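You operate a simulated robot arm through the tools that you are given. There is no shell and no other tool. Be economical: measure what you need, move in short steps, check, and stop when the job is done.

You are at the controls of a simulated robot arm. One attempt, no reset.

Task
Fetch the blue round badge from the end of the beige bench and set it on the top of the black case. Put the green reject bin on the end of the beige bench. Take the wavy disc and leave it on the right end of the near bench. Put the beige card on the top of the black box. Fetch the small felt box and set it on the top of the small grey chest. Put one of the silver ovals from the ovals tray on the shelf under the middle bench. Fetch the blue badge block and set it on the blue tray. Do these in any order. Set down upright: blue badge block.
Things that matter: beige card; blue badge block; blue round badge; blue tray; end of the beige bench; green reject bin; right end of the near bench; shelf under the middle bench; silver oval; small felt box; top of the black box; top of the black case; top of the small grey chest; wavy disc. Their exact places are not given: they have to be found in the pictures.

The check looks at the end state, three seconds after you hand in, the way a careful person would. Anything else that was tipped, shoved, dropped, spilled or broken makes it a failure.

Robot
A 7-joint arm with a fingered hand on a trunk, on a base that drives. Base frame: it is fixed to the floor where the robot stands at the start and does not move with it; the origin is under the middle of the robot, x ahead of it, y to its left, z up; the surface under the hand at the start is at about z = 800. Lengths are in mm, angles in degrees, forces in N, time in s.
Its first joint turns from -166.0 to 166.0 degrees. Places, roughly: beige card (10x8x2 cm) [4000, 4500, 800]; blue badge block (7x3x6 cm) [-2700, 9000, 900]; blue round badge (5x5x2 cm) [600, -200, 800]; blue tray [-1250, 7000, 1000]; end of the beige bench [700, -100, 800]; green reject bin [2250, 0, 750]; right end of the near bench [100, 1800, 900]; shelf under the middle bench [-500, 4700, 300]; silver oval (6x4x1 cm) [-1200, 5000, 900]; small felt box [5000, 4250, 750]; top of the black box (26x20 cm) [2600, 8680, 1000]; top of the black case (16x22 cm) [2520, 4060, 1000]; top of the small grey chest (12x15 cm) [4020, 4220, 960]; wavy disc (5x5x2 cm) [3900, -100, 800]. Payload 4.7 kg.
The tool frame sits at the grasp point between the pads (the TCP): z along the fingers, y along the line on which they close. The tips reach 36 mm beyond it. Largest opening 120 mm; the body of the gripper starts 42 mm behind the TCP. The gripper is a hand of 5 fingers: y runs from the thumb to the fingers, the wrist lies at [-18, -122, -210] in the tool frame, and closing takes about 1.5 s.
Orientation is that of the tool frame in the base frame, as [roll, pitch, yaw] about the fixed x, y, z axes, in that order (R = Rz(yaw) Ry(pitch) Rx(roll)). With the fingers straight down and the wrist toward the robot, the tool's x, y and z point along [0, 1, 0], [1, 0, 0] and [0, 0, -1] of the base frame.

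Tools
- The arm moves only by the tool send_rows. Its argument "plan" is one flat list of numbers, 7 for each row, row after row: the shift along the tool's x, y, z in units of 40 mm (1.0 is 40 mm), then the turn, a rotation vector about the tool's x, y, z in units of 5 degrees (1.0 is 5 degrees), then the gripper command, from -1 (shut) to 1 (fully open), values between in proportion. In form: [dx, dy, dz, ax, ay, az, hand, dx, dy, dz, ax, ay, az, hand, ...]. A call has 1 to 12 rows; each row shifts and turns the commanded pose from where the row before left it, along the tool's axes as they then stand. A call with a number of a shift or a turn outside -1 to 1 is refused whole. A row lasts 0.2 s, in which the tool goes at most 50 mm and 8.6 degrees; a call with a longer step from one row to the next is refused whole, and so is a gripper value outside its range. A pose out of reach is approached as far as the arm can. The call stops where the force on the tool passes 40 N (or 10 N more than at its start, if that is more) or the arm is blocked; 0.2 s more then pass. The fingers move at their own pace (about 45 mm/s each) and stop on an object; they squeeze with about 33 N. The grip force told is the motor's: it shows also when the fingers shut on nothing. Time passes only in rows, and 0.2 s behind the last, so rows that do not move let the fingers close. It gives the time, the measured TCP pose, the force on the tool (base axes), the opening and the grip force at its end, in the units of the frame above (readings bear some noise), with the torque about the TCP (base axes, N m) and any sound that the robot's microphone picked up, and new pictures: "show" is both (left out), scene, wrist or none.
- Cameras (640 x 400 px; columns grow to the right, rows downward): "scene" is now at [-239, 68.6, 1235.3]; the picture's right is [-0.15, -0.99, 0.00], its down [-0.37, 0.06, -0.93] and it looks along [0.92, -0.14, -0.37] (base axes); focal length 290 px, centre (320, 200). "wrist" rides on the gripper at [73, -91, -143] in the tool frame; the picture's right is [-0.80, 0.28, -0.53], its down [-0.53, -0.73, 0.42] and it looks along [-0.27, 0.62, 0.74] (tool axes); focal length 234 px, centre (320, 200).
- roll_base(legs): drives the robot by 1 to 6 legs, each [ahead, turn to the left] in mm and degrees, along the robot's own axes; the way and the turn of a leg run together, so that a leg with both is an arc; at most 1500 mm and 180 degrees a leg. The arm and the cameras ride along, it lands a little off, and it stops where it bumps. It gives what a move gives, and a new picture of the scene camera.
- hand_shape(shape): the hand has 5 fingers and takes this shape, open, in about a second: jaw (thumb against the fingers, like two jaws); tri (thumb and two fingers); tip (a fingertip pinch); poke (one finger out to press); point (the index stretched); flat (the hand flat); cup (the hand cupped); fist (a fist). The gripper value then closes the fingers along that shape, each until it touches; the sizes above hold for jaw. It gives what a move gives, with no picture.
- turn_head(pan, tilt): turns the head with the scene camera to pan (to the left, within 143 degrees either way) and tilt (down, from -29 to 69), counted from straight ahead of the robot. It gives what a move gives, and a new picture of the scene camera.
- measure_at(camera, pixels): for up to 12 pixels [column, row] of the newest picture of that camera ("zoom" is the newest enlarged one), the place [x, y, z] in the base frame of the surface seen there, good to about 2 mm. It takes no simulated time.
- zoom(camera, box): a new picture of the part [left, top, right, bottom] of that camera's present view, enlarged. It takes no simulated time.
- hand_in(): hands the job in; it is judged then, once.

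Go step by step. Measure first, check grasps and placings, and put right what went wrong. The budget is 138 turns and 260 pictures, counting those below and the enlarged ones. Unless the task says otherwise, let go and move clear before handing in, and close with one line.

The tools are called as a command line: name --argument value ..., lists and objects as JSON in quotes. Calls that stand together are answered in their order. send_rows: Moves the arm, as the interface text tells. Its arguments: {"type":"object","properties":{"plan":{"type":"array"},"show":{"type":"string","enum":["both","scene","wrist","none"]}},"required":["plan"]} The other tools are called the same way: hand_shape (shape) gives the hand a shape; roll_base (legs) drives the base; turn_head (pan, tilt) turns the head that bears the scene camera; measure_at (camera, pixels) gives the place of the surface under pixels of a picture; zoom (camera, box) takes an enlarged picture of a part of a camera's view; hand_in () hands the job in.

At the start:

```text
time: 0.0
eef_pos: [665.2, -207.2, 1049.4]
ee_rot: [-179.9, 0.1, 90.0]
ft_force: [1.0, -0.2, -0.3]
torque: [0.0, -0.02, -0.01]
opening: 119.7
finger_force: 0.0
shape: jaw
robot x, y, heading: [0.8, -4.5, 0.1]
head pan, tilt: [-8.8, 21.8]
```

scene: 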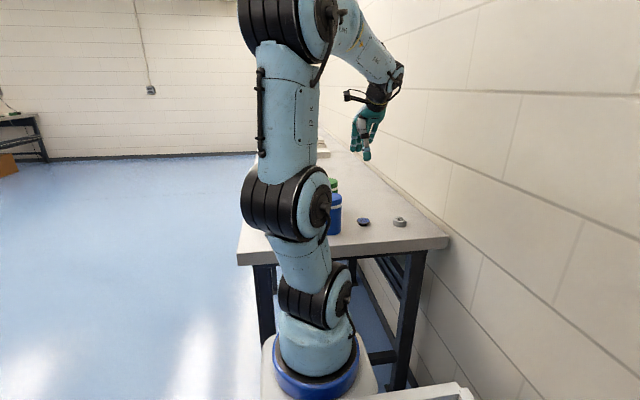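
wrist: 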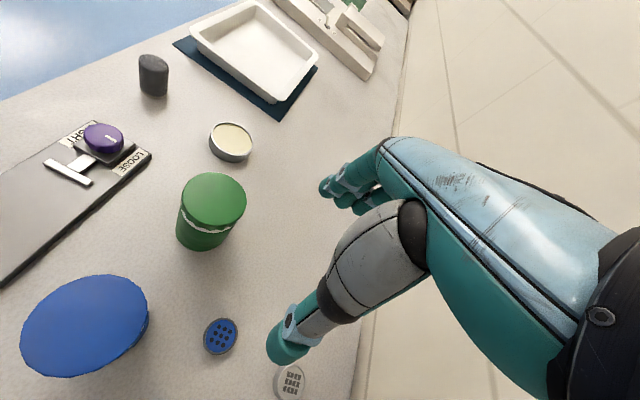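

The wrist picture shows a blue badge with dots at (221,336) and a white one at (290,382). I'll measure these and enlarge the view.

measure_at --camera "wrist" --pixels '[[221, 336], [206, 336], [236, 336], [221, 320], [290, 382], [212, 200], [85, 320], [232, 142], [250, 60], [105, 138], [300, 330], [20, 270]]'

zoom --camera "wrist" --box '[160, 250, 360, 400]'

turn_head --pan -30 --tilt 40

```text
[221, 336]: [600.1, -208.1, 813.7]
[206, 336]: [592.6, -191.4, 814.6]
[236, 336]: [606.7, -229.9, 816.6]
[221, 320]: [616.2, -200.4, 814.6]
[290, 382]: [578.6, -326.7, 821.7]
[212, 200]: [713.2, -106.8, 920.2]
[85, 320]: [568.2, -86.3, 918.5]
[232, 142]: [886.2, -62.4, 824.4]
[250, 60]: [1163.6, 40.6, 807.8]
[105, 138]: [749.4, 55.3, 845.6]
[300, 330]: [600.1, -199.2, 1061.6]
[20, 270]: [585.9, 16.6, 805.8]
```

```text
2.67 times, centred on (260, 325) of wrist
```

zoom: 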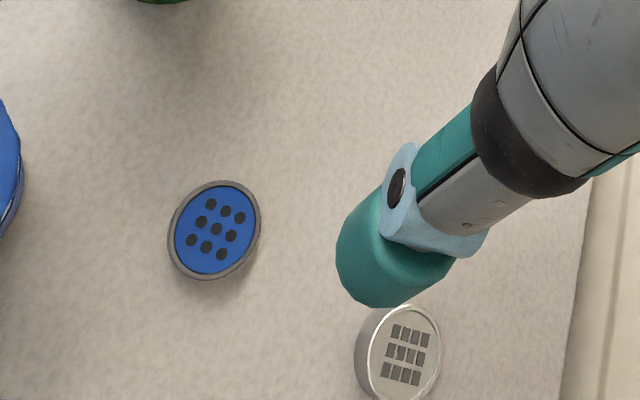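

```text
time: 0.8
eef_pos: [666.6, -208.0, 1049.5]
ee_rot: [179.9, -0.1, 90.0]
ft_force: [-0.4, 0.5, -0.6]
torque: [0.02, -0.02, -0.01]
opening: 119.7
finger_force: 0.0
shape: jaw
robot x, y, heading: [-3.2, -0.6, 0.0]
head pan, tilt: [-30.0, 40.0]
```

scene: 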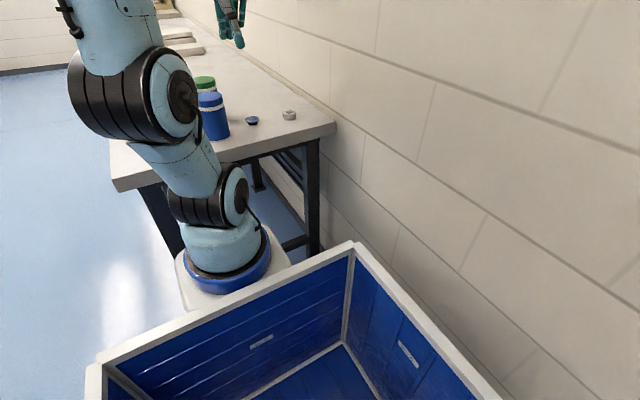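

The blue badge is at about (600,-208), top z 815. I'll check the bench height around it.

measure_at --camera "wrist" --pixels '[[180, 345], [230, 290], [250, 330], [230, 380], [340, 380], [221, 354], [278, 382], [300, 370]]'

send_rows --plan '[0, -0.83, 0.5, 0, 0, 0, 1, 0, -0.83, 0.5, 0, 0, 0, 1, 0, 0, 1, 0, 0, 0, 1, 0, 0, 1, 0, 0, 0, 1, 0, 0, 0.9, 0, 0, 0, 1]' --show "both"

```text
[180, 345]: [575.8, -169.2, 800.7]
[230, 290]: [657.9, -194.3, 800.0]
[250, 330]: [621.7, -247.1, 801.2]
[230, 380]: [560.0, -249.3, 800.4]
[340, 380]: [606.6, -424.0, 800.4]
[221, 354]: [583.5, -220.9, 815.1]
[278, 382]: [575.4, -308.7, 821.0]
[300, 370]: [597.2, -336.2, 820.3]
```

```text
time: 2.0
eef_pos: [600.0, -206.6, 894.3]
ee_rot: [-180.0, 0.0, 90.0]
ft_force: [0.7, -0.3, 0.8]
torque: [0.01, 0.01, -0.02]
opening: 119.8
finger_force: 0.1
shape: jaw
robot x, y, heading: [-1.5, -1.8, -0.2]
head pan, tilt: [-30.0, 40.0]
```

scene: 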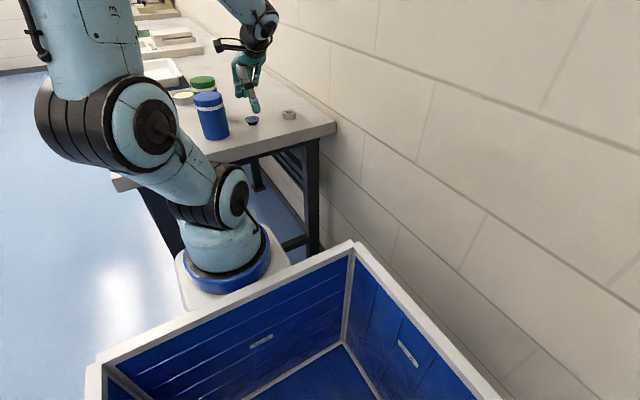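
wrist: 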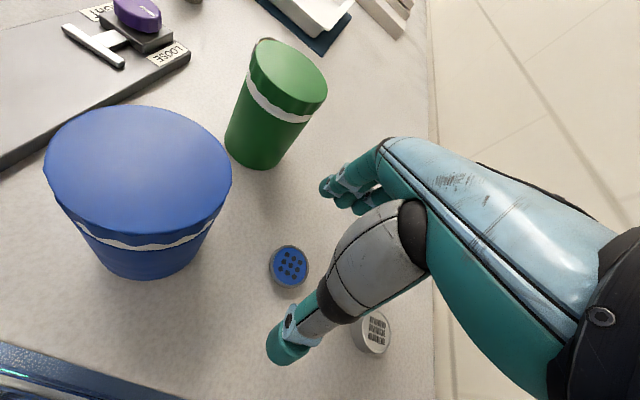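

The thumb and fingers straddle the badge at (289,265). I'll go down to TCP z≈840 and close.

send_rows --plan '[0.03, 0, 0.7, 0, 0, 0, 1, 0, 0, 0.66, 0, 0, 0, 1, 0, 0, 0, 0, 0, 0, -0.3, 0, 0, 0, 0, 0, 0, -1, 0, 0, 0, 0, 0, 0, -1, 0, 0, 0, 0, 0, 0, -1, 0, 0, 0, 0, 0, 0, -1, 0, 0, 0, 0, 0, 0, -1, 0, 0, 0, 0, 0, 0, -1, 0, 0, 0, 0, 0, 0, -1]' --show "wrist"

```text
time: 4.2
eef_pos: [597.9, -206.1, 840.3]
ee_rot: [-180.0, -0.1, 90.1]
ft_force: [-0.4, -0.1, 0.2]
torque: [0.0, 0.01, 0.01]
opening: 35.5
finger_force: 33.0
shape: jaw
robot x, y, heading: [2.4, 0.3, 0.1]
head pan, tilt: [-30.0, 40.0]
```

wrist: 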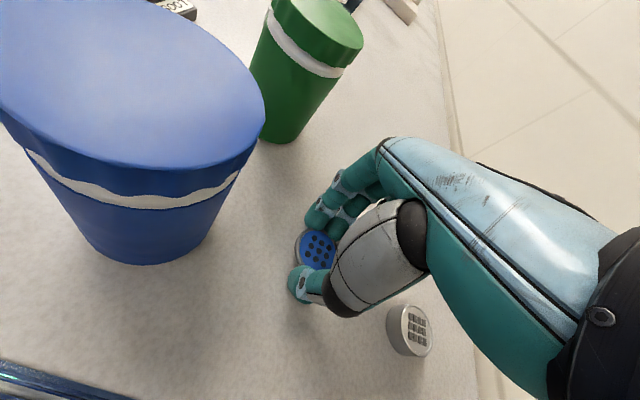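

Holding something at opening 35.5. I'll lift and look.

send_rows --plan '[0, 0, -0.5, 0, 0, 0, -1, 0, 0, -1, 0, 0, 0, -1, 0, 0, -1, 0, 0, 0, -1, 0, 0, -1, 0, 0, 0, -1, 0, 0, -1, 0, 0, 0, -1, 0, 0, -1, 0, 0, 0, -1, 0, 0, -1, 0, 0, 0, -1, 0, -1, -0.5, 0, 0, 0, -1, 0, -1, 0, 0, 0, 0, -1, 0, -1, 0, 0, 0, 0, -1]' --show "wrist"

turn_head --pan 60 --tilt 5

turn_head --pan 125 --tilt 10

```text
time: 6.5
eef_pos: [482.7, -202.3, 1118.0]
ee_rot: [-180.0, 0.0, 90.0]
ft_force: [-0.2, -0.3, -0.3]
torque: [0.05, -0.01, -0.01]
opening: 35.7
finger_force: 32.9
shape: jaw
robot x, y, heading: [1.1, 3.5, -0.2]
head pan, tilt: [-30.0, 40.0]
```

wrist: 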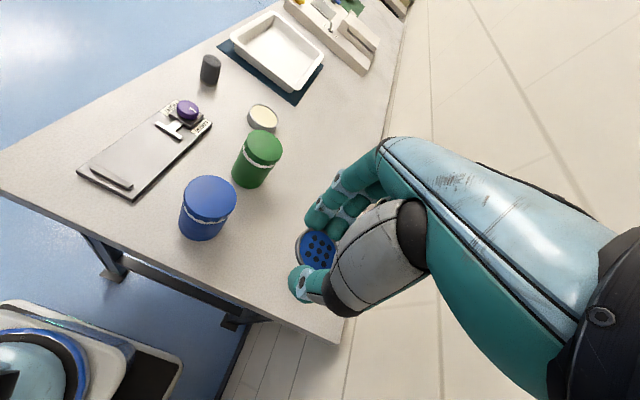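

```text
time: 8.1
eef_pos: [482.9, -202.7, 1118.3]
ee_rot: [180.0, 0.0, 90.0]
ft_force: [0.2, 0.8, 0.5]
torque: [-0.02, -0.03, -0.01]
opening: 35.7
finger_force: 33.2
shape: jaw
robot x, y, heading: [1.4, -2.8, -0.2]
head pan, tilt: [60.0, 5.0]
```

scene: 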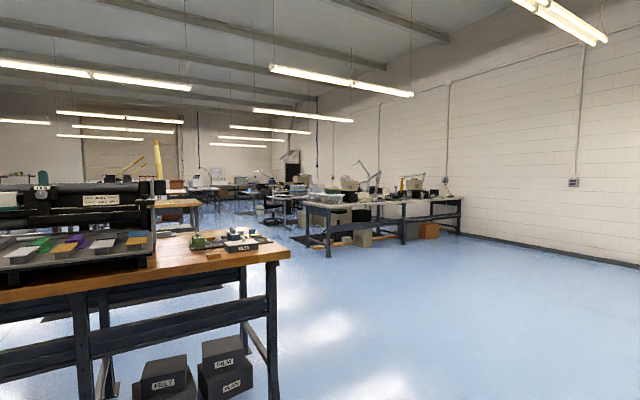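

```text
time: 9.5
eef_pos: [483.2, -202.1, 1120.2]
ee_rot: [-179.9, 0.0, 90.0]
ft_force: [0.1, 0.7, -0.4]
torque: [0.01, 0.02, 0.02]
opening: 35.5
finger_force: 33.0
shape: jaw
robot x, y, heading: [0.3, 7.3, 0.1]
head pan, tilt: [125.0, 10.0]
```

scene: 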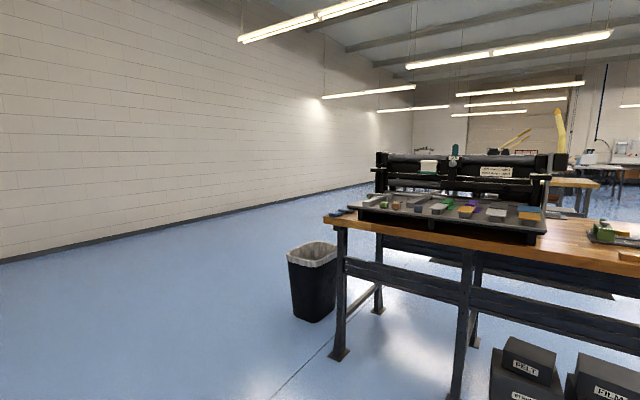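

The wooden near bench is on the left; the further row of benches holds the black case. I'll take a zoomed look toward it to find the case and map the lanes.

turn_head --pan 60 --tilt 12

zoom --camera "scene" --box '[270, 120, 480, 250]'

measure_at --camera "scene" --pixels '[[290, 215], [282, 310], [330, 220], [323, 168], [348, 150], [406, 150], [290, 175], [455, 200], [270, 185], [185, 190], [200, 170], [220, 215]]'

```text
time: 10.8
eef_pos: [482.4, -201.7, 1116.8]
ee_rot: [-180.0, 0.1, 90.0]
ft_force: [0.7, 0.1, -0.6]
torque: [-0.04, 0.02, -0.03]
opening: 35.6
finger_force: 32.9
shape: jaw
robot x, y, heading: [-2.0, -0.9, -0.1]
head pan, tilt: [60.0, 12.0]
```

scene: 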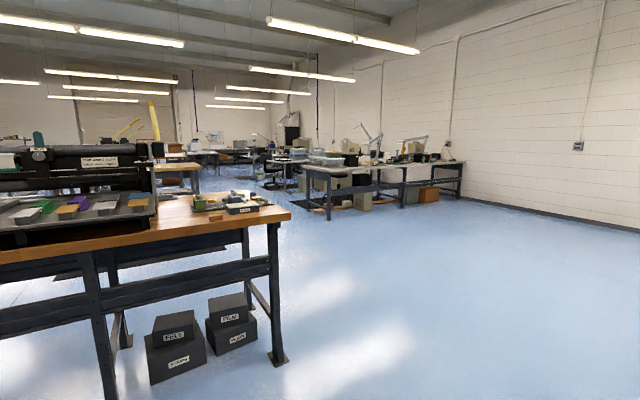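

```text
3.05 times, centred on (375, 185) of scene
```

zoom: 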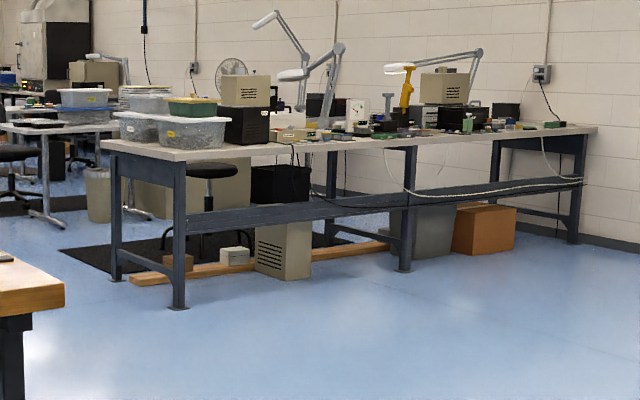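

```text
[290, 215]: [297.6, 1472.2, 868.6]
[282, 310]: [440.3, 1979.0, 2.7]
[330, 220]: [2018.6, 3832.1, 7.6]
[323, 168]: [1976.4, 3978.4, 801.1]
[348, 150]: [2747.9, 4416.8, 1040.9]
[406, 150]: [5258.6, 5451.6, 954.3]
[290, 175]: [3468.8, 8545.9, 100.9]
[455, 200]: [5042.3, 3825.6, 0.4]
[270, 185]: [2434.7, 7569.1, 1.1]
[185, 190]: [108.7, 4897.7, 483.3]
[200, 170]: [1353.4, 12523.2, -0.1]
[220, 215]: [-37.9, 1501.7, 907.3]
```

Before driving I want the robot's own footprint (the blue tote beside the arm) and wall distances.

turn_head --pan -30 --tilt 60

measure_at --camera "scene" --pixels '[[100, 250], [300, 120], [350, 60], [520, 300], [320, 390], [600, 150], [200, 100], [180, 160], [30, 200], [600, 390], [420, 200], [20, 350]]'

turn_head --pan -110 --tilt 40

measure_at --camera "scene" --pixels '[[100, 250], [320, 200], [320, 300], [520, 300], [320, 390], [600, 150], [60, 380], [180, 160], [30, 200], [600, 390], [420, 250], [20, 350]]'

```text
time: 12.5
eef_pos: [483.0, -201.2, 1118.5]
ee_rot: [-180.0, 0.0, 90.0]
ft_force: [-0.3, 0.3, 0.4]
torque: [-0.02, -0.04, 0.0]
opening: 35.7
finger_force: 32.7
shape: jaw
robot x, y, heading: [0.3, -1.0, -0.1]
head pan, tilt: [-30.0, 60.0]
```

scene: 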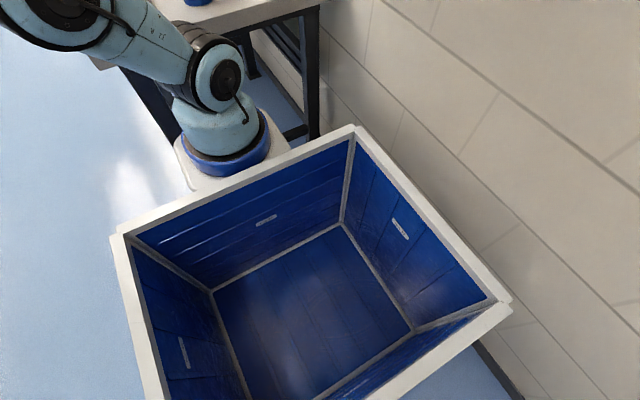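

```text
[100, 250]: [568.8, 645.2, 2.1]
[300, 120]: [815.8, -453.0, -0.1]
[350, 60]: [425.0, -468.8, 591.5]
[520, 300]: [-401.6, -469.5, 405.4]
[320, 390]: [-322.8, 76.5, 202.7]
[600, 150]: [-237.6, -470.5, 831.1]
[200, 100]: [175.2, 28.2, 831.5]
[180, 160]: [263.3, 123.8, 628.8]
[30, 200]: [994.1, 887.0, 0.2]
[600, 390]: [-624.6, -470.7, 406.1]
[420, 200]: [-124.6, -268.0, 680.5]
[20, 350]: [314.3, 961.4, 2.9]
```

```text
time: 14.0
eef_pos: [483.9, -202.6, 1119.0]
ee_rot: [180.0, 0.1, 90.0]
ft_force: [0.5, 0.0, 0.2]
torque: [0.0, 0.0, 0.01]
opening: 35.7
finger_force: 33.1
shape: jaw
robot x, y, heading: [-3.6, 0.2, 0.1]
head pan, tilt: [-110.0, 40.0]
```

scene: 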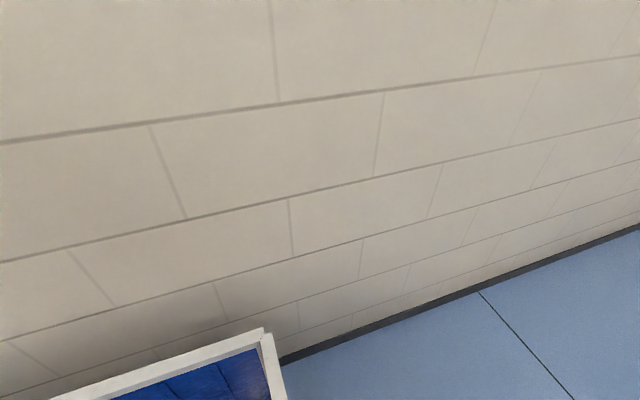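

```text
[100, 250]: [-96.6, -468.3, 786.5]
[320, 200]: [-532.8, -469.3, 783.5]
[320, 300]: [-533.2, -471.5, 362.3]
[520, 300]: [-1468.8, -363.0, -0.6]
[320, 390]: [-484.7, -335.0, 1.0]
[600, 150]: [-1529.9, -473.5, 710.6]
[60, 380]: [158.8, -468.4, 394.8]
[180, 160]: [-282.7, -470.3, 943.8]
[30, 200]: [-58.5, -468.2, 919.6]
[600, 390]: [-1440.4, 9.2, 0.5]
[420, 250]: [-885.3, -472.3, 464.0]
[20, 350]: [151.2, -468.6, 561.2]
```

The robot carries a tote (rear to about x −480, ±280 wide) and the wall is at y −470, so I must back out straight before turning. Then I'll drive to the black case near (2520,4060).

roll_base --legs '[[-1000, 0], [700, 40], [1500, 4], [1500, 4], [1150, 16], [0, 26]]'

turn_head --pan 0 --tilt 25

```text
time: 43.4
eef_pos: [2842.0, 3593.3, 1118.5]
ee_rot: [-180.0, -0.1, 179.7]
ft_force: [0.0, 0.7, -0.3]
torque: [0.03, 0.0, -0.01]
opening: 35.3
finger_force: 33.0
shape: jaw
robot x, y, heading: [2633.4, 3112.7, 89.7]
head pan, tilt: [-110.0, 40.0]
```

scene: 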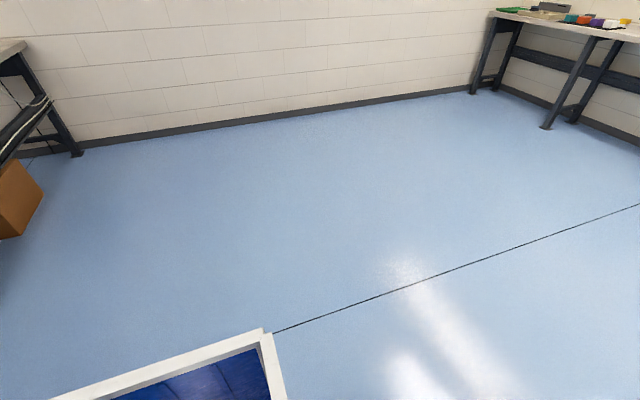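

```text
time: 45.3
eef_pos: [2842.3, 3594.2, 1119.7]
ee_rot: [180.0, 0.0, 179.7]
ft_force: [0.1, -0.4, 0.1]
torque: [-0.01, -0.02, -0.02]
opening: 35.4
finger_force: 33.8
shape: jaw
robot x, y, heading: [2639.2, 3109.5, 90.0]
head pan, tilt: [0.0, 25.0]
```

scene: 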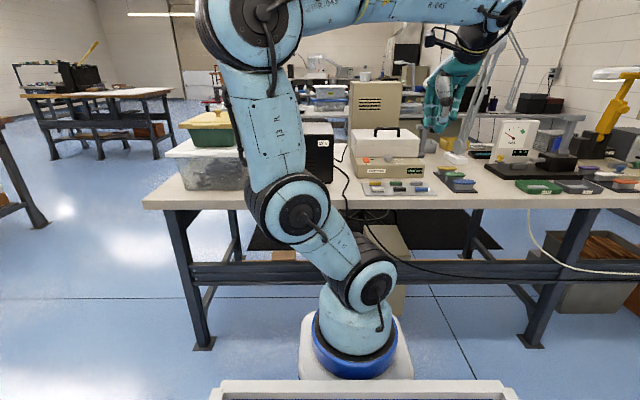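

The black case is at about (318,150). I'll measure its top and nearby things.

zoom --camera "scene" --box '[220, 70, 460, 220]'

measure_at --camera "scene" --pixels '[[318, 125], [308, 126], [330, 125], [330, 132], [318, 160], [200, 205], [340, 202], [375, 100], [470, 110], [515, 140], [385, 140], [500, 203]]'

```text
2.67 times, centred on (340, 145) of scene
```

zoom: 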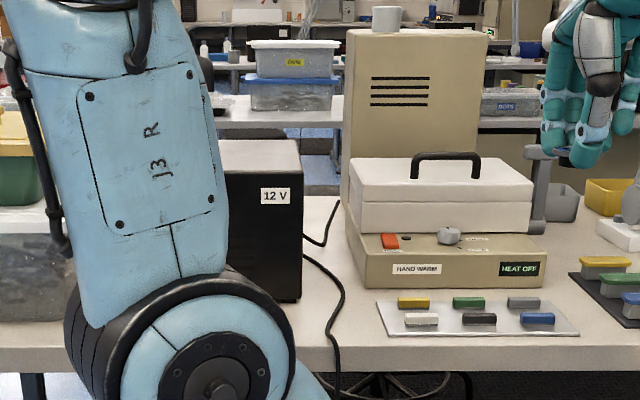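

```text
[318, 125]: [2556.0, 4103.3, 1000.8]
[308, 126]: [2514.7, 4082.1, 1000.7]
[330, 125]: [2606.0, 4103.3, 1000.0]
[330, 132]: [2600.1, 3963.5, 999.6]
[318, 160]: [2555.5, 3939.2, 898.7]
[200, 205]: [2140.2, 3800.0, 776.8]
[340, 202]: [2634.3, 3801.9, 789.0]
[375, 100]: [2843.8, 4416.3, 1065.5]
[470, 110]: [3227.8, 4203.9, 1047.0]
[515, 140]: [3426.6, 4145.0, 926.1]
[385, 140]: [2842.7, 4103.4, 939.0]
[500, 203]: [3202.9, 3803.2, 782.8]
```

The case top is at z 1000, centred about (2522,4050). I'll drive 250 ahead.

roll_base --legs '[[250, 0]]'

send_rows --plan '[1, 0.3, 0, 0, 0, 0, -1, 1, 0.3, 0, 0, 0, 0, -1, 1, 0.5, 0, 0, 0, 0, -1, 1, 0.5, 0, 0, 0, 0, -1, 1, 0.6, 0, 0, 0, 0, -1, 1, 0.6, 0, 0, 0, 0, -1, 1, 0.7, 0, 0, 0, 0, -1, 0.7, 0.7, 0, 0, 0, 0, -1, 0, 0.5, 0.5, 0, 0, 0, -1]' --show "both"

```text
time: 47.1
eef_pos: [2842.4, 3843.9, 1119.3]
ee_rot: [-179.9, 0.1, 179.9]
ft_force: [-0.8, -0.4, 0.9]
torque: [0.0, -0.02, 0.02]
opening: 35.7
finger_force: 32.6
shape: jaw
robot x, y, heading: [2639.7, 3359.1, 90.1]
head pan, tilt: [0.0, 25.0]
```

scene: 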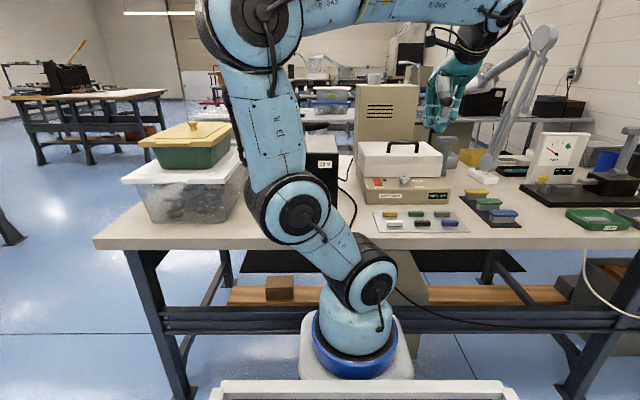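

```text
time: 49.1
eef_pos: [2534.1, 4032.4, 1095.5]
ee_rot: [179.9, 0.0, 179.9]
ft_force: [0.1, 0.0, 0.3]
torque: [0.04, 0.0, 0.0]
opening: 35.4
finger_force: 33.1
shape: jaw
robot x, y, heading: [2639.4, 3362.3, 89.7]
head pan, tilt: [0.0, 25.0]
```

scene: 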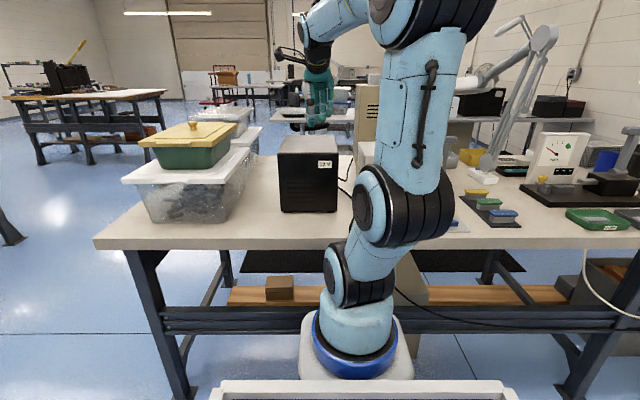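
wrist: 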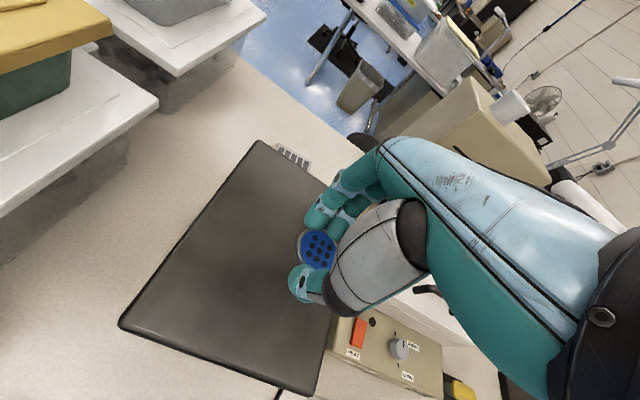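

The badge (318,250) hangs above the case top. I'll lower to TCP z≈1041, release, and rise.

send_rows --plan '[0.3, 0.4, 0.5, 0, 0, 0, -1, 0, 0, 0.5, 0, 0, 0, -1, 0, 0, 0.35, 0, 0, 0, -1, 0, 0, 0, 0, 0, 0, -1, 0, 0, 0, 0, 0, 0, 0.3, 0, 0, 0, 0, 0, 0, 0.5, 0, 0, 0, 0, 0, 0, 0.5, 0, 0, 0, 0, 0, 0, 0.5, 0, 0, 0, 0, 0, 0, 0.5, 0, 0, -1, 0, 0, 0, 0.5, 0, 0, -1, 0, 0, 0, 0.5, 0, 0, -1, 0, 0, 0, 0.5]' --show "wrist"

```text
time: 51.7
eef_pos: [2521.8, 4045.3, 1165.3]
ee_rot: [-179.8, 0.0, 179.9]
ft_force: [0.0, 0.6, -0.4]
torque: [0.0, -0.06, 0.02]
opening: 89.5
finger_force: 0.0
shape: jaw
robot x, y, heading: [2639.9, 3361.5, 90.1]
head pan, tilt: [0.0, 25.0]
```

wrist: 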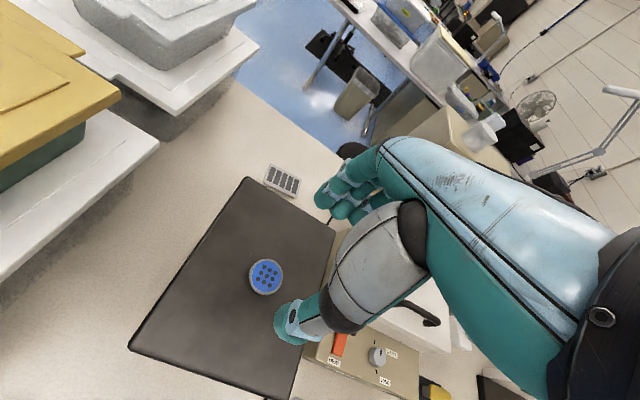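

Badge lies on the case at (266,277). I'll retract the arm, back off and drive along the bench to about (4500,3200).

send_rows --plan '[0, -1, 0, 0, 0, 0, 0.5, 0, -1, 0, 0, 0, 0, 0.5, 0, -1, 0, 0, 0, 0, 0.5, -0.5, -1, 0, 0, 0, 0, 0.5, -0.7, -0.9, 0, 0, 0, 0, 0.5]' --show "none"

roll_base --legs '[[-560, 0], [0, -80], [1400, 0], [500, 0], [0, 80]]'

turn_head --pan -10 --tilt 20

```text
time: 52.9
eef_pos: [2572.1, 3850.2, 1160.7]
ee_rot: [-179.9, 0.0, 179.8]
ft_force: [-0.2, 0.3, -0.5]
torque: [-0.05, -0.05, 0.01]
opening: 89.8
finger_force: 0.0
shape: jaw
robot x, y, heading: [2638.8, 3356.7, 89.9]
head pan, tilt: [0.0, 25.0]
```

```text
time: 72.0
eef_pos: [4461.6, 3529.3, 1162.1]
ee_rot: [-180.0, -0.1, 175.3]
ft_force: [-0.1, 0.0, -0.3]
torque: [0.04, -0.03, 0.03]
opening: 89.8
finger_force: 0.2
shape: jaw
robot x, y, heading: [4485.6, 3034.7, 85.7]
head pan, tilt: [0.0, 25.0]
```

scene: 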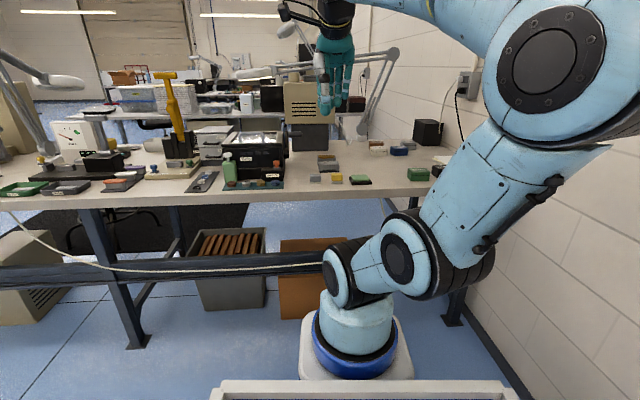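

```text
time: 72.7
eef_pos: [4461.0, 3530.4, 1161.5]
ee_rot: [-179.9, 0.0, 175.3]
ft_force: [0.4, 0.0, -0.3]
torque: [0.02, -0.02, -0.02]
opening: 89.7
finger_force: 0.0
shape: jaw
robot x, y, heading: [4492.3, 3041.7, 85.3]
head pan, tilt: [-10.0, 20.0]
```

scene: 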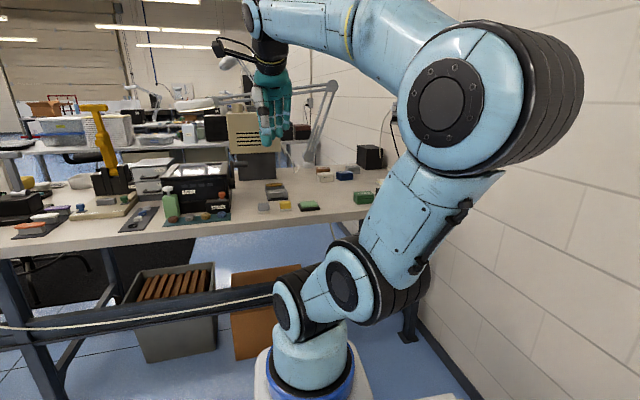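

zoom --camera "scene" --box '[80, 100, 400, 250]'

measure_at --camera "scene" --pixels '[[152, 162], [154, 176], [364, 196], [310, 205], [346, 175], [326, 172], [368, 155], [285, 205], [263, 208], [276, 190], [140, 217], [195, 178]]'

```text
2.00 times, centred on (240, 175) of scene
```

zoom: 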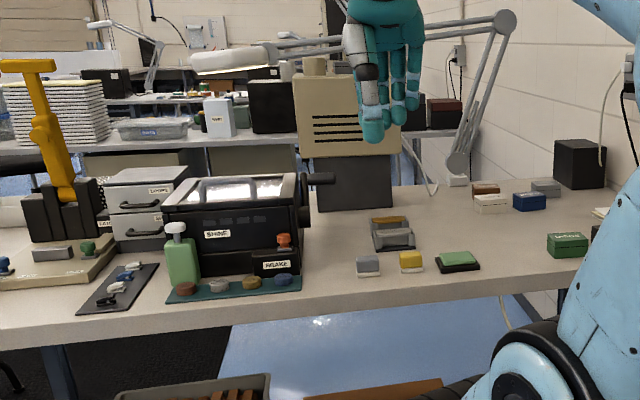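

```text
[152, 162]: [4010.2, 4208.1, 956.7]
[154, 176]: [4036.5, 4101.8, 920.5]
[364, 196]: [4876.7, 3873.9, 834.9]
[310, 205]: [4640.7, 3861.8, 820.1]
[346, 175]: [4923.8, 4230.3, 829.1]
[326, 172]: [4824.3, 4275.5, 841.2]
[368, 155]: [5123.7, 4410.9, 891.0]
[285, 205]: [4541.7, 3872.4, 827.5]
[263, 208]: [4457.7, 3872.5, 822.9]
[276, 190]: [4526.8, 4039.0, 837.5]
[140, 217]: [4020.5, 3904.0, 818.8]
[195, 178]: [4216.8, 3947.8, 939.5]
```

The grey chest top is at (4010,4208,957). Small boxes lie to the right around (4820–5120, 4230–4400); I'll drive closer and look at labels.

roll_base --legs '[[0, 4.5], [400, 0]]'

turn_head --pan -25 --tilt 25

zoom --camera "scene" --box '[120, 100, 360, 250]'

turn_head --pan 20 --tilt 25

zoom --camera "scene" --box '[200, 80, 520, 280]'

```text
time: 75.7
eef_pos: [4423.9, 3934.3, 1161.0]
ee_rot: [-180.0, 0.0, 179.8]
ft_force: [-0.2, 0.3, -0.1]
torque: [0.0, 0.0, 0.01]
opening: 89.9
finger_force: 0.0
shape: jaw
robot x, y, heading: [4493.1, 3445.7, 89.8]
head pan, tilt: [-10.0, 20.0]
```

scene: 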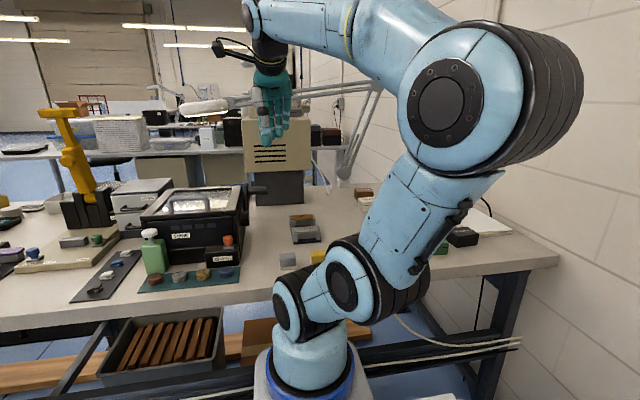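

```text
time: 76.5
eef_pos: [4424.4, 3934.8, 1162.0]
ee_rot: [180.0, 0.0, 179.8]
ft_force: [-0.4, 0.3, 0.0]
torque: [0.02, 0.03, 0.01]
opening: 89.7
finger_force: 0.1
shape: jaw
robot x, y, heading: [4493.7, 3443.0, 89.9]
head pan, tilt: [-25.0, 25.0]
```

scene: 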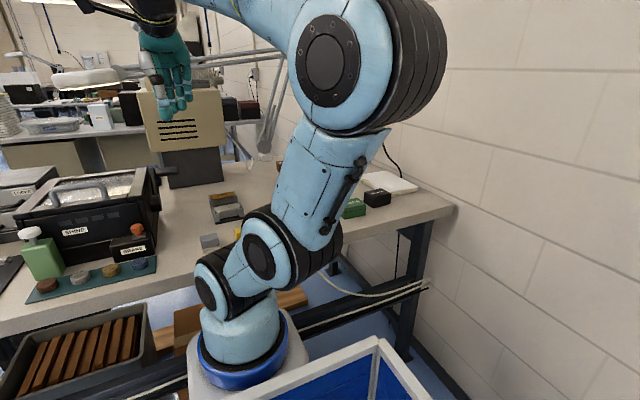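

```text
2.67 times, centred on (240, 175) of scene
```

zoom: 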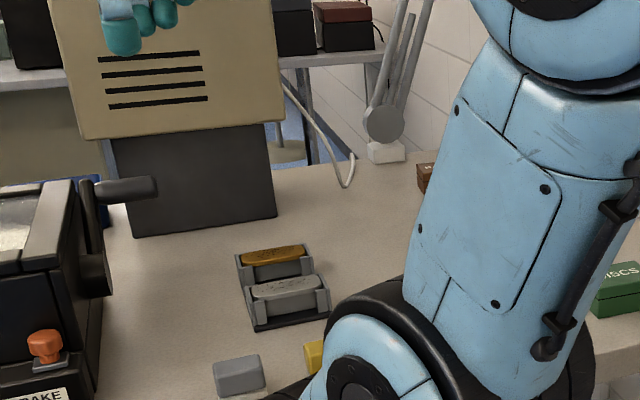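

```text
time: 77.6
eef_pos: [4423.9, 3933.6, 1161.5]
ee_rot: [-179.9, -0.1, 179.7]
ft_force: [0.4, -0.3, 0.3]
torque: [-0.04, -0.03, 0.01]
opening: 89.8
finger_force: 0.0
shape: jaw
robot x, y, heading: [4491.1, 3450.1, 90.0]
head pan, tilt: [20.0, 25.0]
```

scene: 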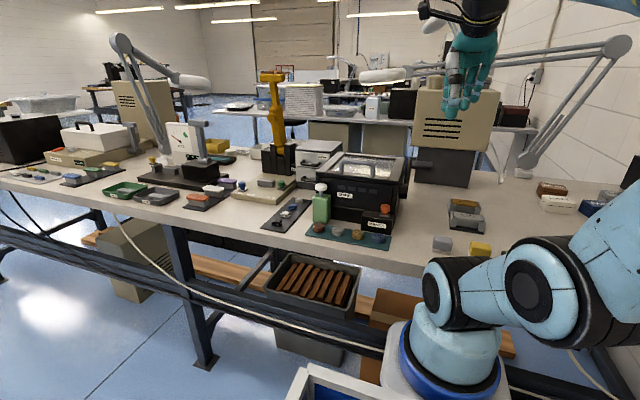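

```text
2.00 times, centred on (360, 180) of scene
```

zoom: 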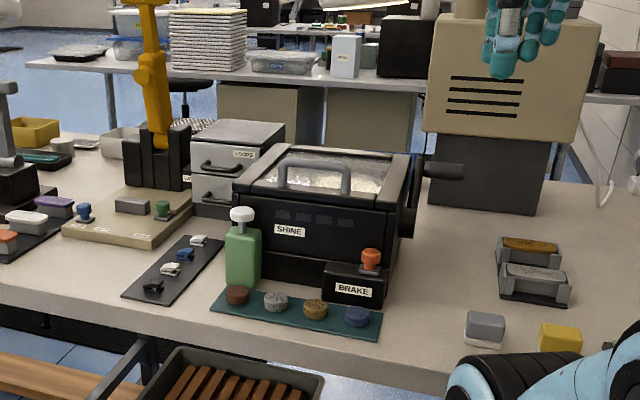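

Labels aren't readable from here; I'll move the hand right to look down at the small boxes with the wrist camera.

send_rows --plan '[-1, 0, 0, 0, 0, 0, 0.5, -1, 0, 0, 0, 0, 0, 0.5, -1, 0, 0, 0, 0, 0, 0.5, -1, 0, 0, 0, 0, 0, 0.5, -1, 0, 0, 0, 0, 0, 0.5, -1, 0, 0, 0, 0, 0, 0.5, -1, 0, 0, 0, 0, 0, 0.5, -1, 0, 0, 0, 0, 0, 0.5, -1, 0, 0, 0, 0, 0, 0.5]' --show "both"

zoom --camera "wrist" --box '[0, 0, 320, 200]'

zoom --camera "scene" --box '[440, 130, 640, 260]'

```text
time: 79.6
eef_pos: [4785.2, 3934.6, 1162.0]
ee_rot: [179.9, 0.1, 179.9]
ft_force: [-0.9, 0.0, 1.0]
torque: [0.01, -0.09, 0.0]
opening: 89.8
finger_force: 0.0
shape: jaw
robot x, y, heading: [4492.1, 3444.2, 89.9]
head pan, tilt: [20.0, 25.0]
```

scene: 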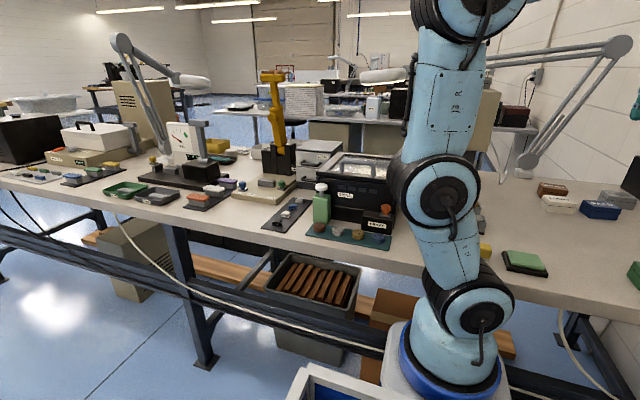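
wrist: 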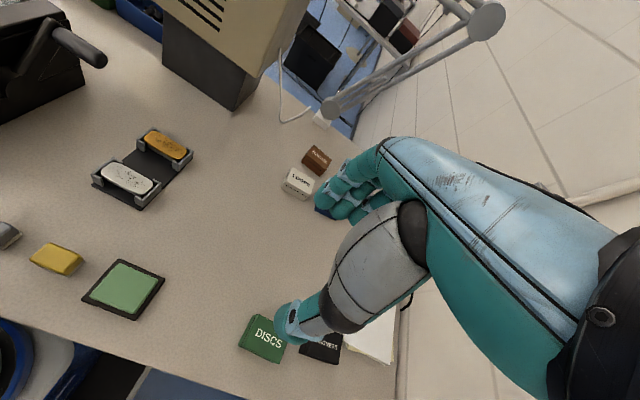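

```text
2.00 times, centred on (160, 100) of wrist
```

zoom: 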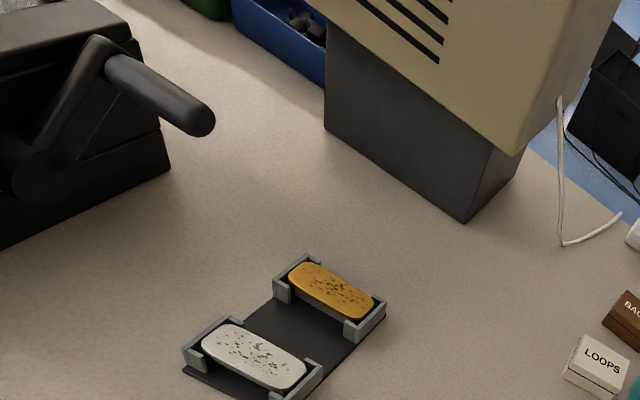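

```text
3.08 times, centred on (540, 195) of scene
```

zoom: 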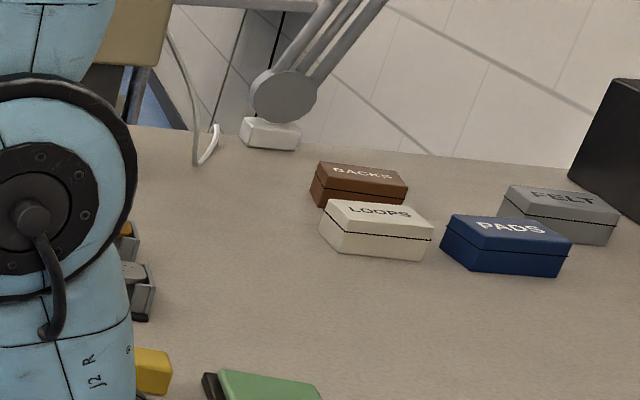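

The grey box labelled FELT is at (560,212) in the enlarged view. I'll measure it and its neighbours.

measure_at --camera "zoom" --pixels '[[560, 200], [512, 190], [615, 220], [535, 235], [562, 228], [505, 228], [595, 120], [445, 225], [566, 242], [565, 192], [610, 214], [500, 205]]'

turn_head --pan -5 --tilt 30

```text
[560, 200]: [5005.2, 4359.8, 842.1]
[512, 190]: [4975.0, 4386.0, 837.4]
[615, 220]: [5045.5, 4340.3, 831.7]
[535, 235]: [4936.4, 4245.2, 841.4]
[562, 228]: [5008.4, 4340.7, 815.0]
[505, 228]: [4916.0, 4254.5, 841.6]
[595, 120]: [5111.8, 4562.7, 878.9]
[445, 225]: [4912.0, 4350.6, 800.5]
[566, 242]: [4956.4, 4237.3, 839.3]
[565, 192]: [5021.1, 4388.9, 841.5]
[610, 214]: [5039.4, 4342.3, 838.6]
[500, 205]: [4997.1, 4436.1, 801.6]
```

```text
time: 80.5
eef_pos: [4784.7, 3935.3, 1160.8]
ee_rot: [-179.9, -0.1, 179.9]
ft_force: [-0.1, 0.5, -0.7]
torque: [0.0, 0.03, 0.0]
opening: 89.5
finger_force: 0.0
shape: jaw
robot x, y, heading: [4490.9, 3445.2, 89.8]
head pan, tilt: [-5.0, 30.0]
```

scene: 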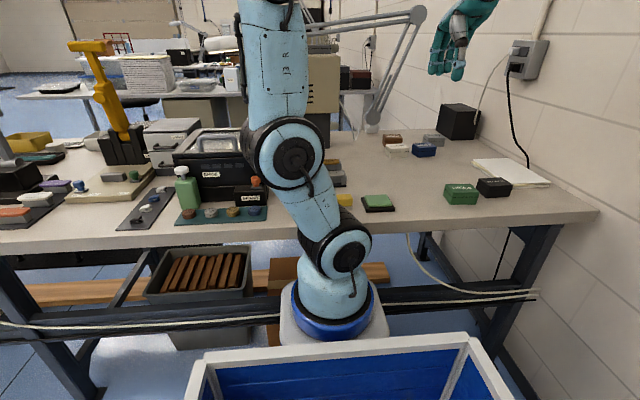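

FELT is centred about (5008,4365), top 842, too far from here (1055). I'll shift the base about 200 right.

roll_base --legs '[[-450, 0], [0, -30], [400, 0], [0, 30], [170, 0]]'

zoom --camera "scene" --box '[260, 60, 500, 210]'

```text
time: 89.4
eef_pos: [4989.8, 3970.1, 1162.8]
ee_rot: [180.0, 0.0, 179.9]
ft_force: [0.3, -0.5, 0.3]
torque: [0.03, -0.01, 0.0]
opening: 89.7
finger_force: 0.1
shape: jaw
robot x, y, heading: [4695.9, 3480.8, 89.6]
head pan, tilt: [-5.0, 30.0]
stopped in leg 5: the robot was blocked; the commanded pose is now the measured one
```

scene: 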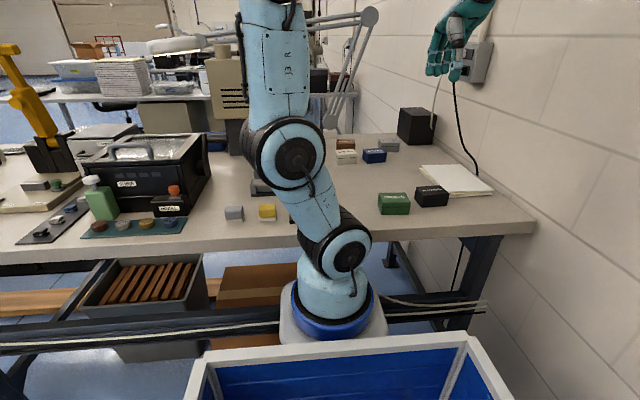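

```text
2.67 times, centred on (380, 135) of scene
```

zoom: 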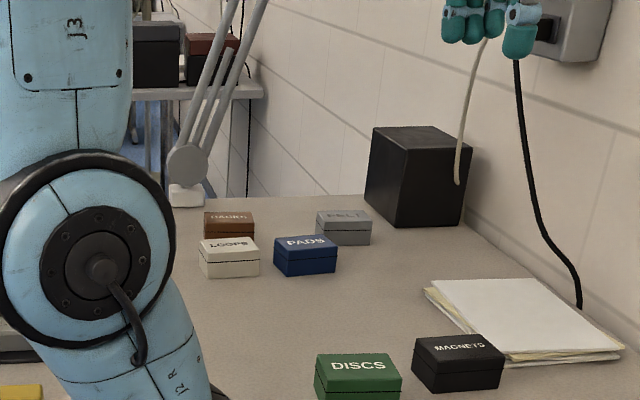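

The base stopped at y≈3481 (bench edge). FELT is at (343,225) in this view; I'll re-measure it and the neighbours.

measure_at --camera "zoom" --pixels '[[345, 217], [319, 232], [368, 232], [318, 212], [365, 212], [305, 242], [335, 250], [325, 238], [375, 185], [240, 90], [195, 150], [345, 238]]'

send_rows --plan '[0, 1, 0, 0, 0, 0, 0.5, 0, 1, 0, 0, 0, 0, 0.5, 0, 1, 0, 0, 0, 0, 0.5, 0, 1, 0, 0, 0, 0, 0.5, 0, 1, 0, 0, 0, 0, 0.5, 0, 1, 0, 0, 0, 0, 0.5, -0.3, 1, 1, 0, 0, 0, 0.5, 0, 1, 0.7, 0, 0, 0, 0.5, 0, 1, 0.7, 0, 0, 0, 0.5]' --show "both"

```text
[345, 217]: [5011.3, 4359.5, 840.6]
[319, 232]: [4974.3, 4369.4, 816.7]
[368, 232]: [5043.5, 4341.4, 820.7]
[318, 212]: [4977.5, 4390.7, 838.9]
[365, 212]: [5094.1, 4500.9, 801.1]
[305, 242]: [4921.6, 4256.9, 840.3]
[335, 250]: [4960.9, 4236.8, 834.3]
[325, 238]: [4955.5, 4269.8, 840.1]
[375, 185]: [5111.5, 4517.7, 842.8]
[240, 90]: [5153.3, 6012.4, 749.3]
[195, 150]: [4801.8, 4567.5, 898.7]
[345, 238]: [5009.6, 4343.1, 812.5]
```

```text
refused: row 7 steps farther than a row can; nothing moved
```

Felt centre is about (5009,4366). Row 7 was too long; splitting it.

send_rows --plan '[0, 1, 0, 0, 0, 0, 0.5, 0, 1, 0, 0, 0, 0, 0.5, 0, 1, 0, 0, 0, 0, 0.5, 0, 1, 0, 0, 0, 0, 0.5, 0, 1, 0, 0, 0, 0, 0.5, 0, 1, 0, 0, 0, 0, 0.5, -0.25, 1, 0.6, 0, 0, 0, 0.5, -0.23, 1, 0.6, 0, 0, 0, 0.5, 0, 1, 0.7, 0, 0, 0, 0.5, 0, 0.9, 0.8, 0, 0, 0, 0.5]' --show "both"

```text
time: 91.6
eef_pos: [5015.5, 4358.6, 1058.0]
ee_rot: [179.3, -0.2, -179.9]
ft_force: [0.0, -1.1, 0.5]
torque: [0.0, 0.0, 0.04]
opening: 89.8
finger_force: 0.0
shape: jaw
robot x, y, heading: [4699.5, 3481.6, 90.3]
head pan, tilt: [-5.0, 30.0]
```

scene: 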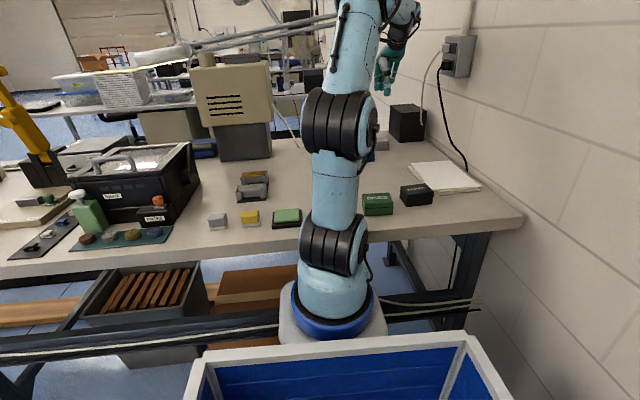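
wrist: 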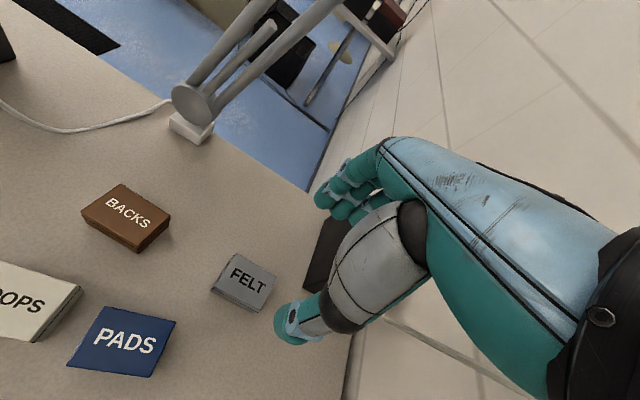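

Over the FELT box (245,283). Going down to z≈846.

send_rows --plan '[0.15, 0.2, 1, 0, 0, 0, 0.5, 0, 0, 1, 0, 0, 0, 0.5, 0, 0, 1, 0, 0, 0, 0.5, 0, 0, 1, 0, 0, 0, 0.5, 0, 0, 0.6, 0, 0, 0, 0.5]' --show "wrist"

```text
time: 92.8
eef_pos: [5007.1, 4368.1, 874.2]
ee_rot: [179.3, -0.2, -179.9]
ft_force: [-0.3, 0.6, 0.0]
torque: [-0.04, -0.01, 0.0]
opening: 89.9
finger_force: 0.0
shape: jaw
robot x, y, heading: [4704.4, 3481.2, 90.3]
head pan, tilt: [-5.0, 30.0]
```

wrist: 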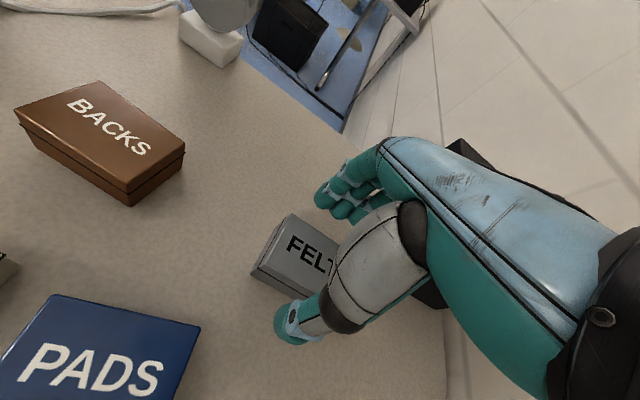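

send_rows --plan '[0, 0, 0.7, 0, 0, 0, 0.5, 0, 0, 0, 0, 0, 0, -1, 0, 0, 0, 0, 0, 0, -1, 0, 0, 0, 0, 0, 0, -1, 0, 0, 0, 0, 0, 0, -1, 0, 0, 0, 0, 0, 0, -1, 0, 0, -0.5, 0, 0, 0, -1, 0, 0, -1, 0, 0, 0, -1, 0, 0, -1, 0, 0, 0, -1]' --show "wrist"

```text
time: 94.8
eef_pos: [5004.8, 4366.6, 949.1]
ee_rot: [179.5, -0.3, -179.9]
ft_force: [0.5, -0.6, -0.3]
torque: [0.01, 0.02, -0.01]
opening: 48.9
finger_force: 33.4
shape: jaw
robot x, y, heading: [4711.9, 3479.4, 90.7]
head pan, tilt: [-5.0, 30.0]
```

wrist: 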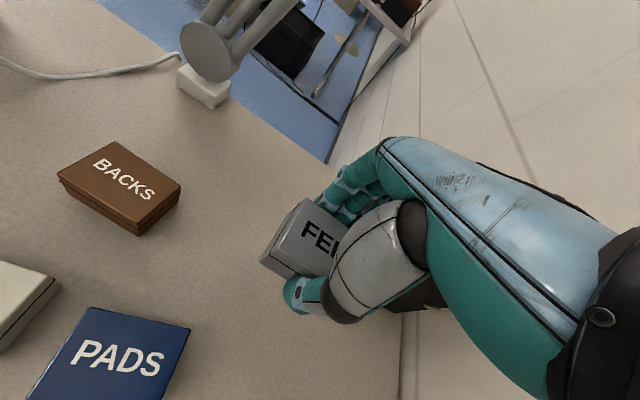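

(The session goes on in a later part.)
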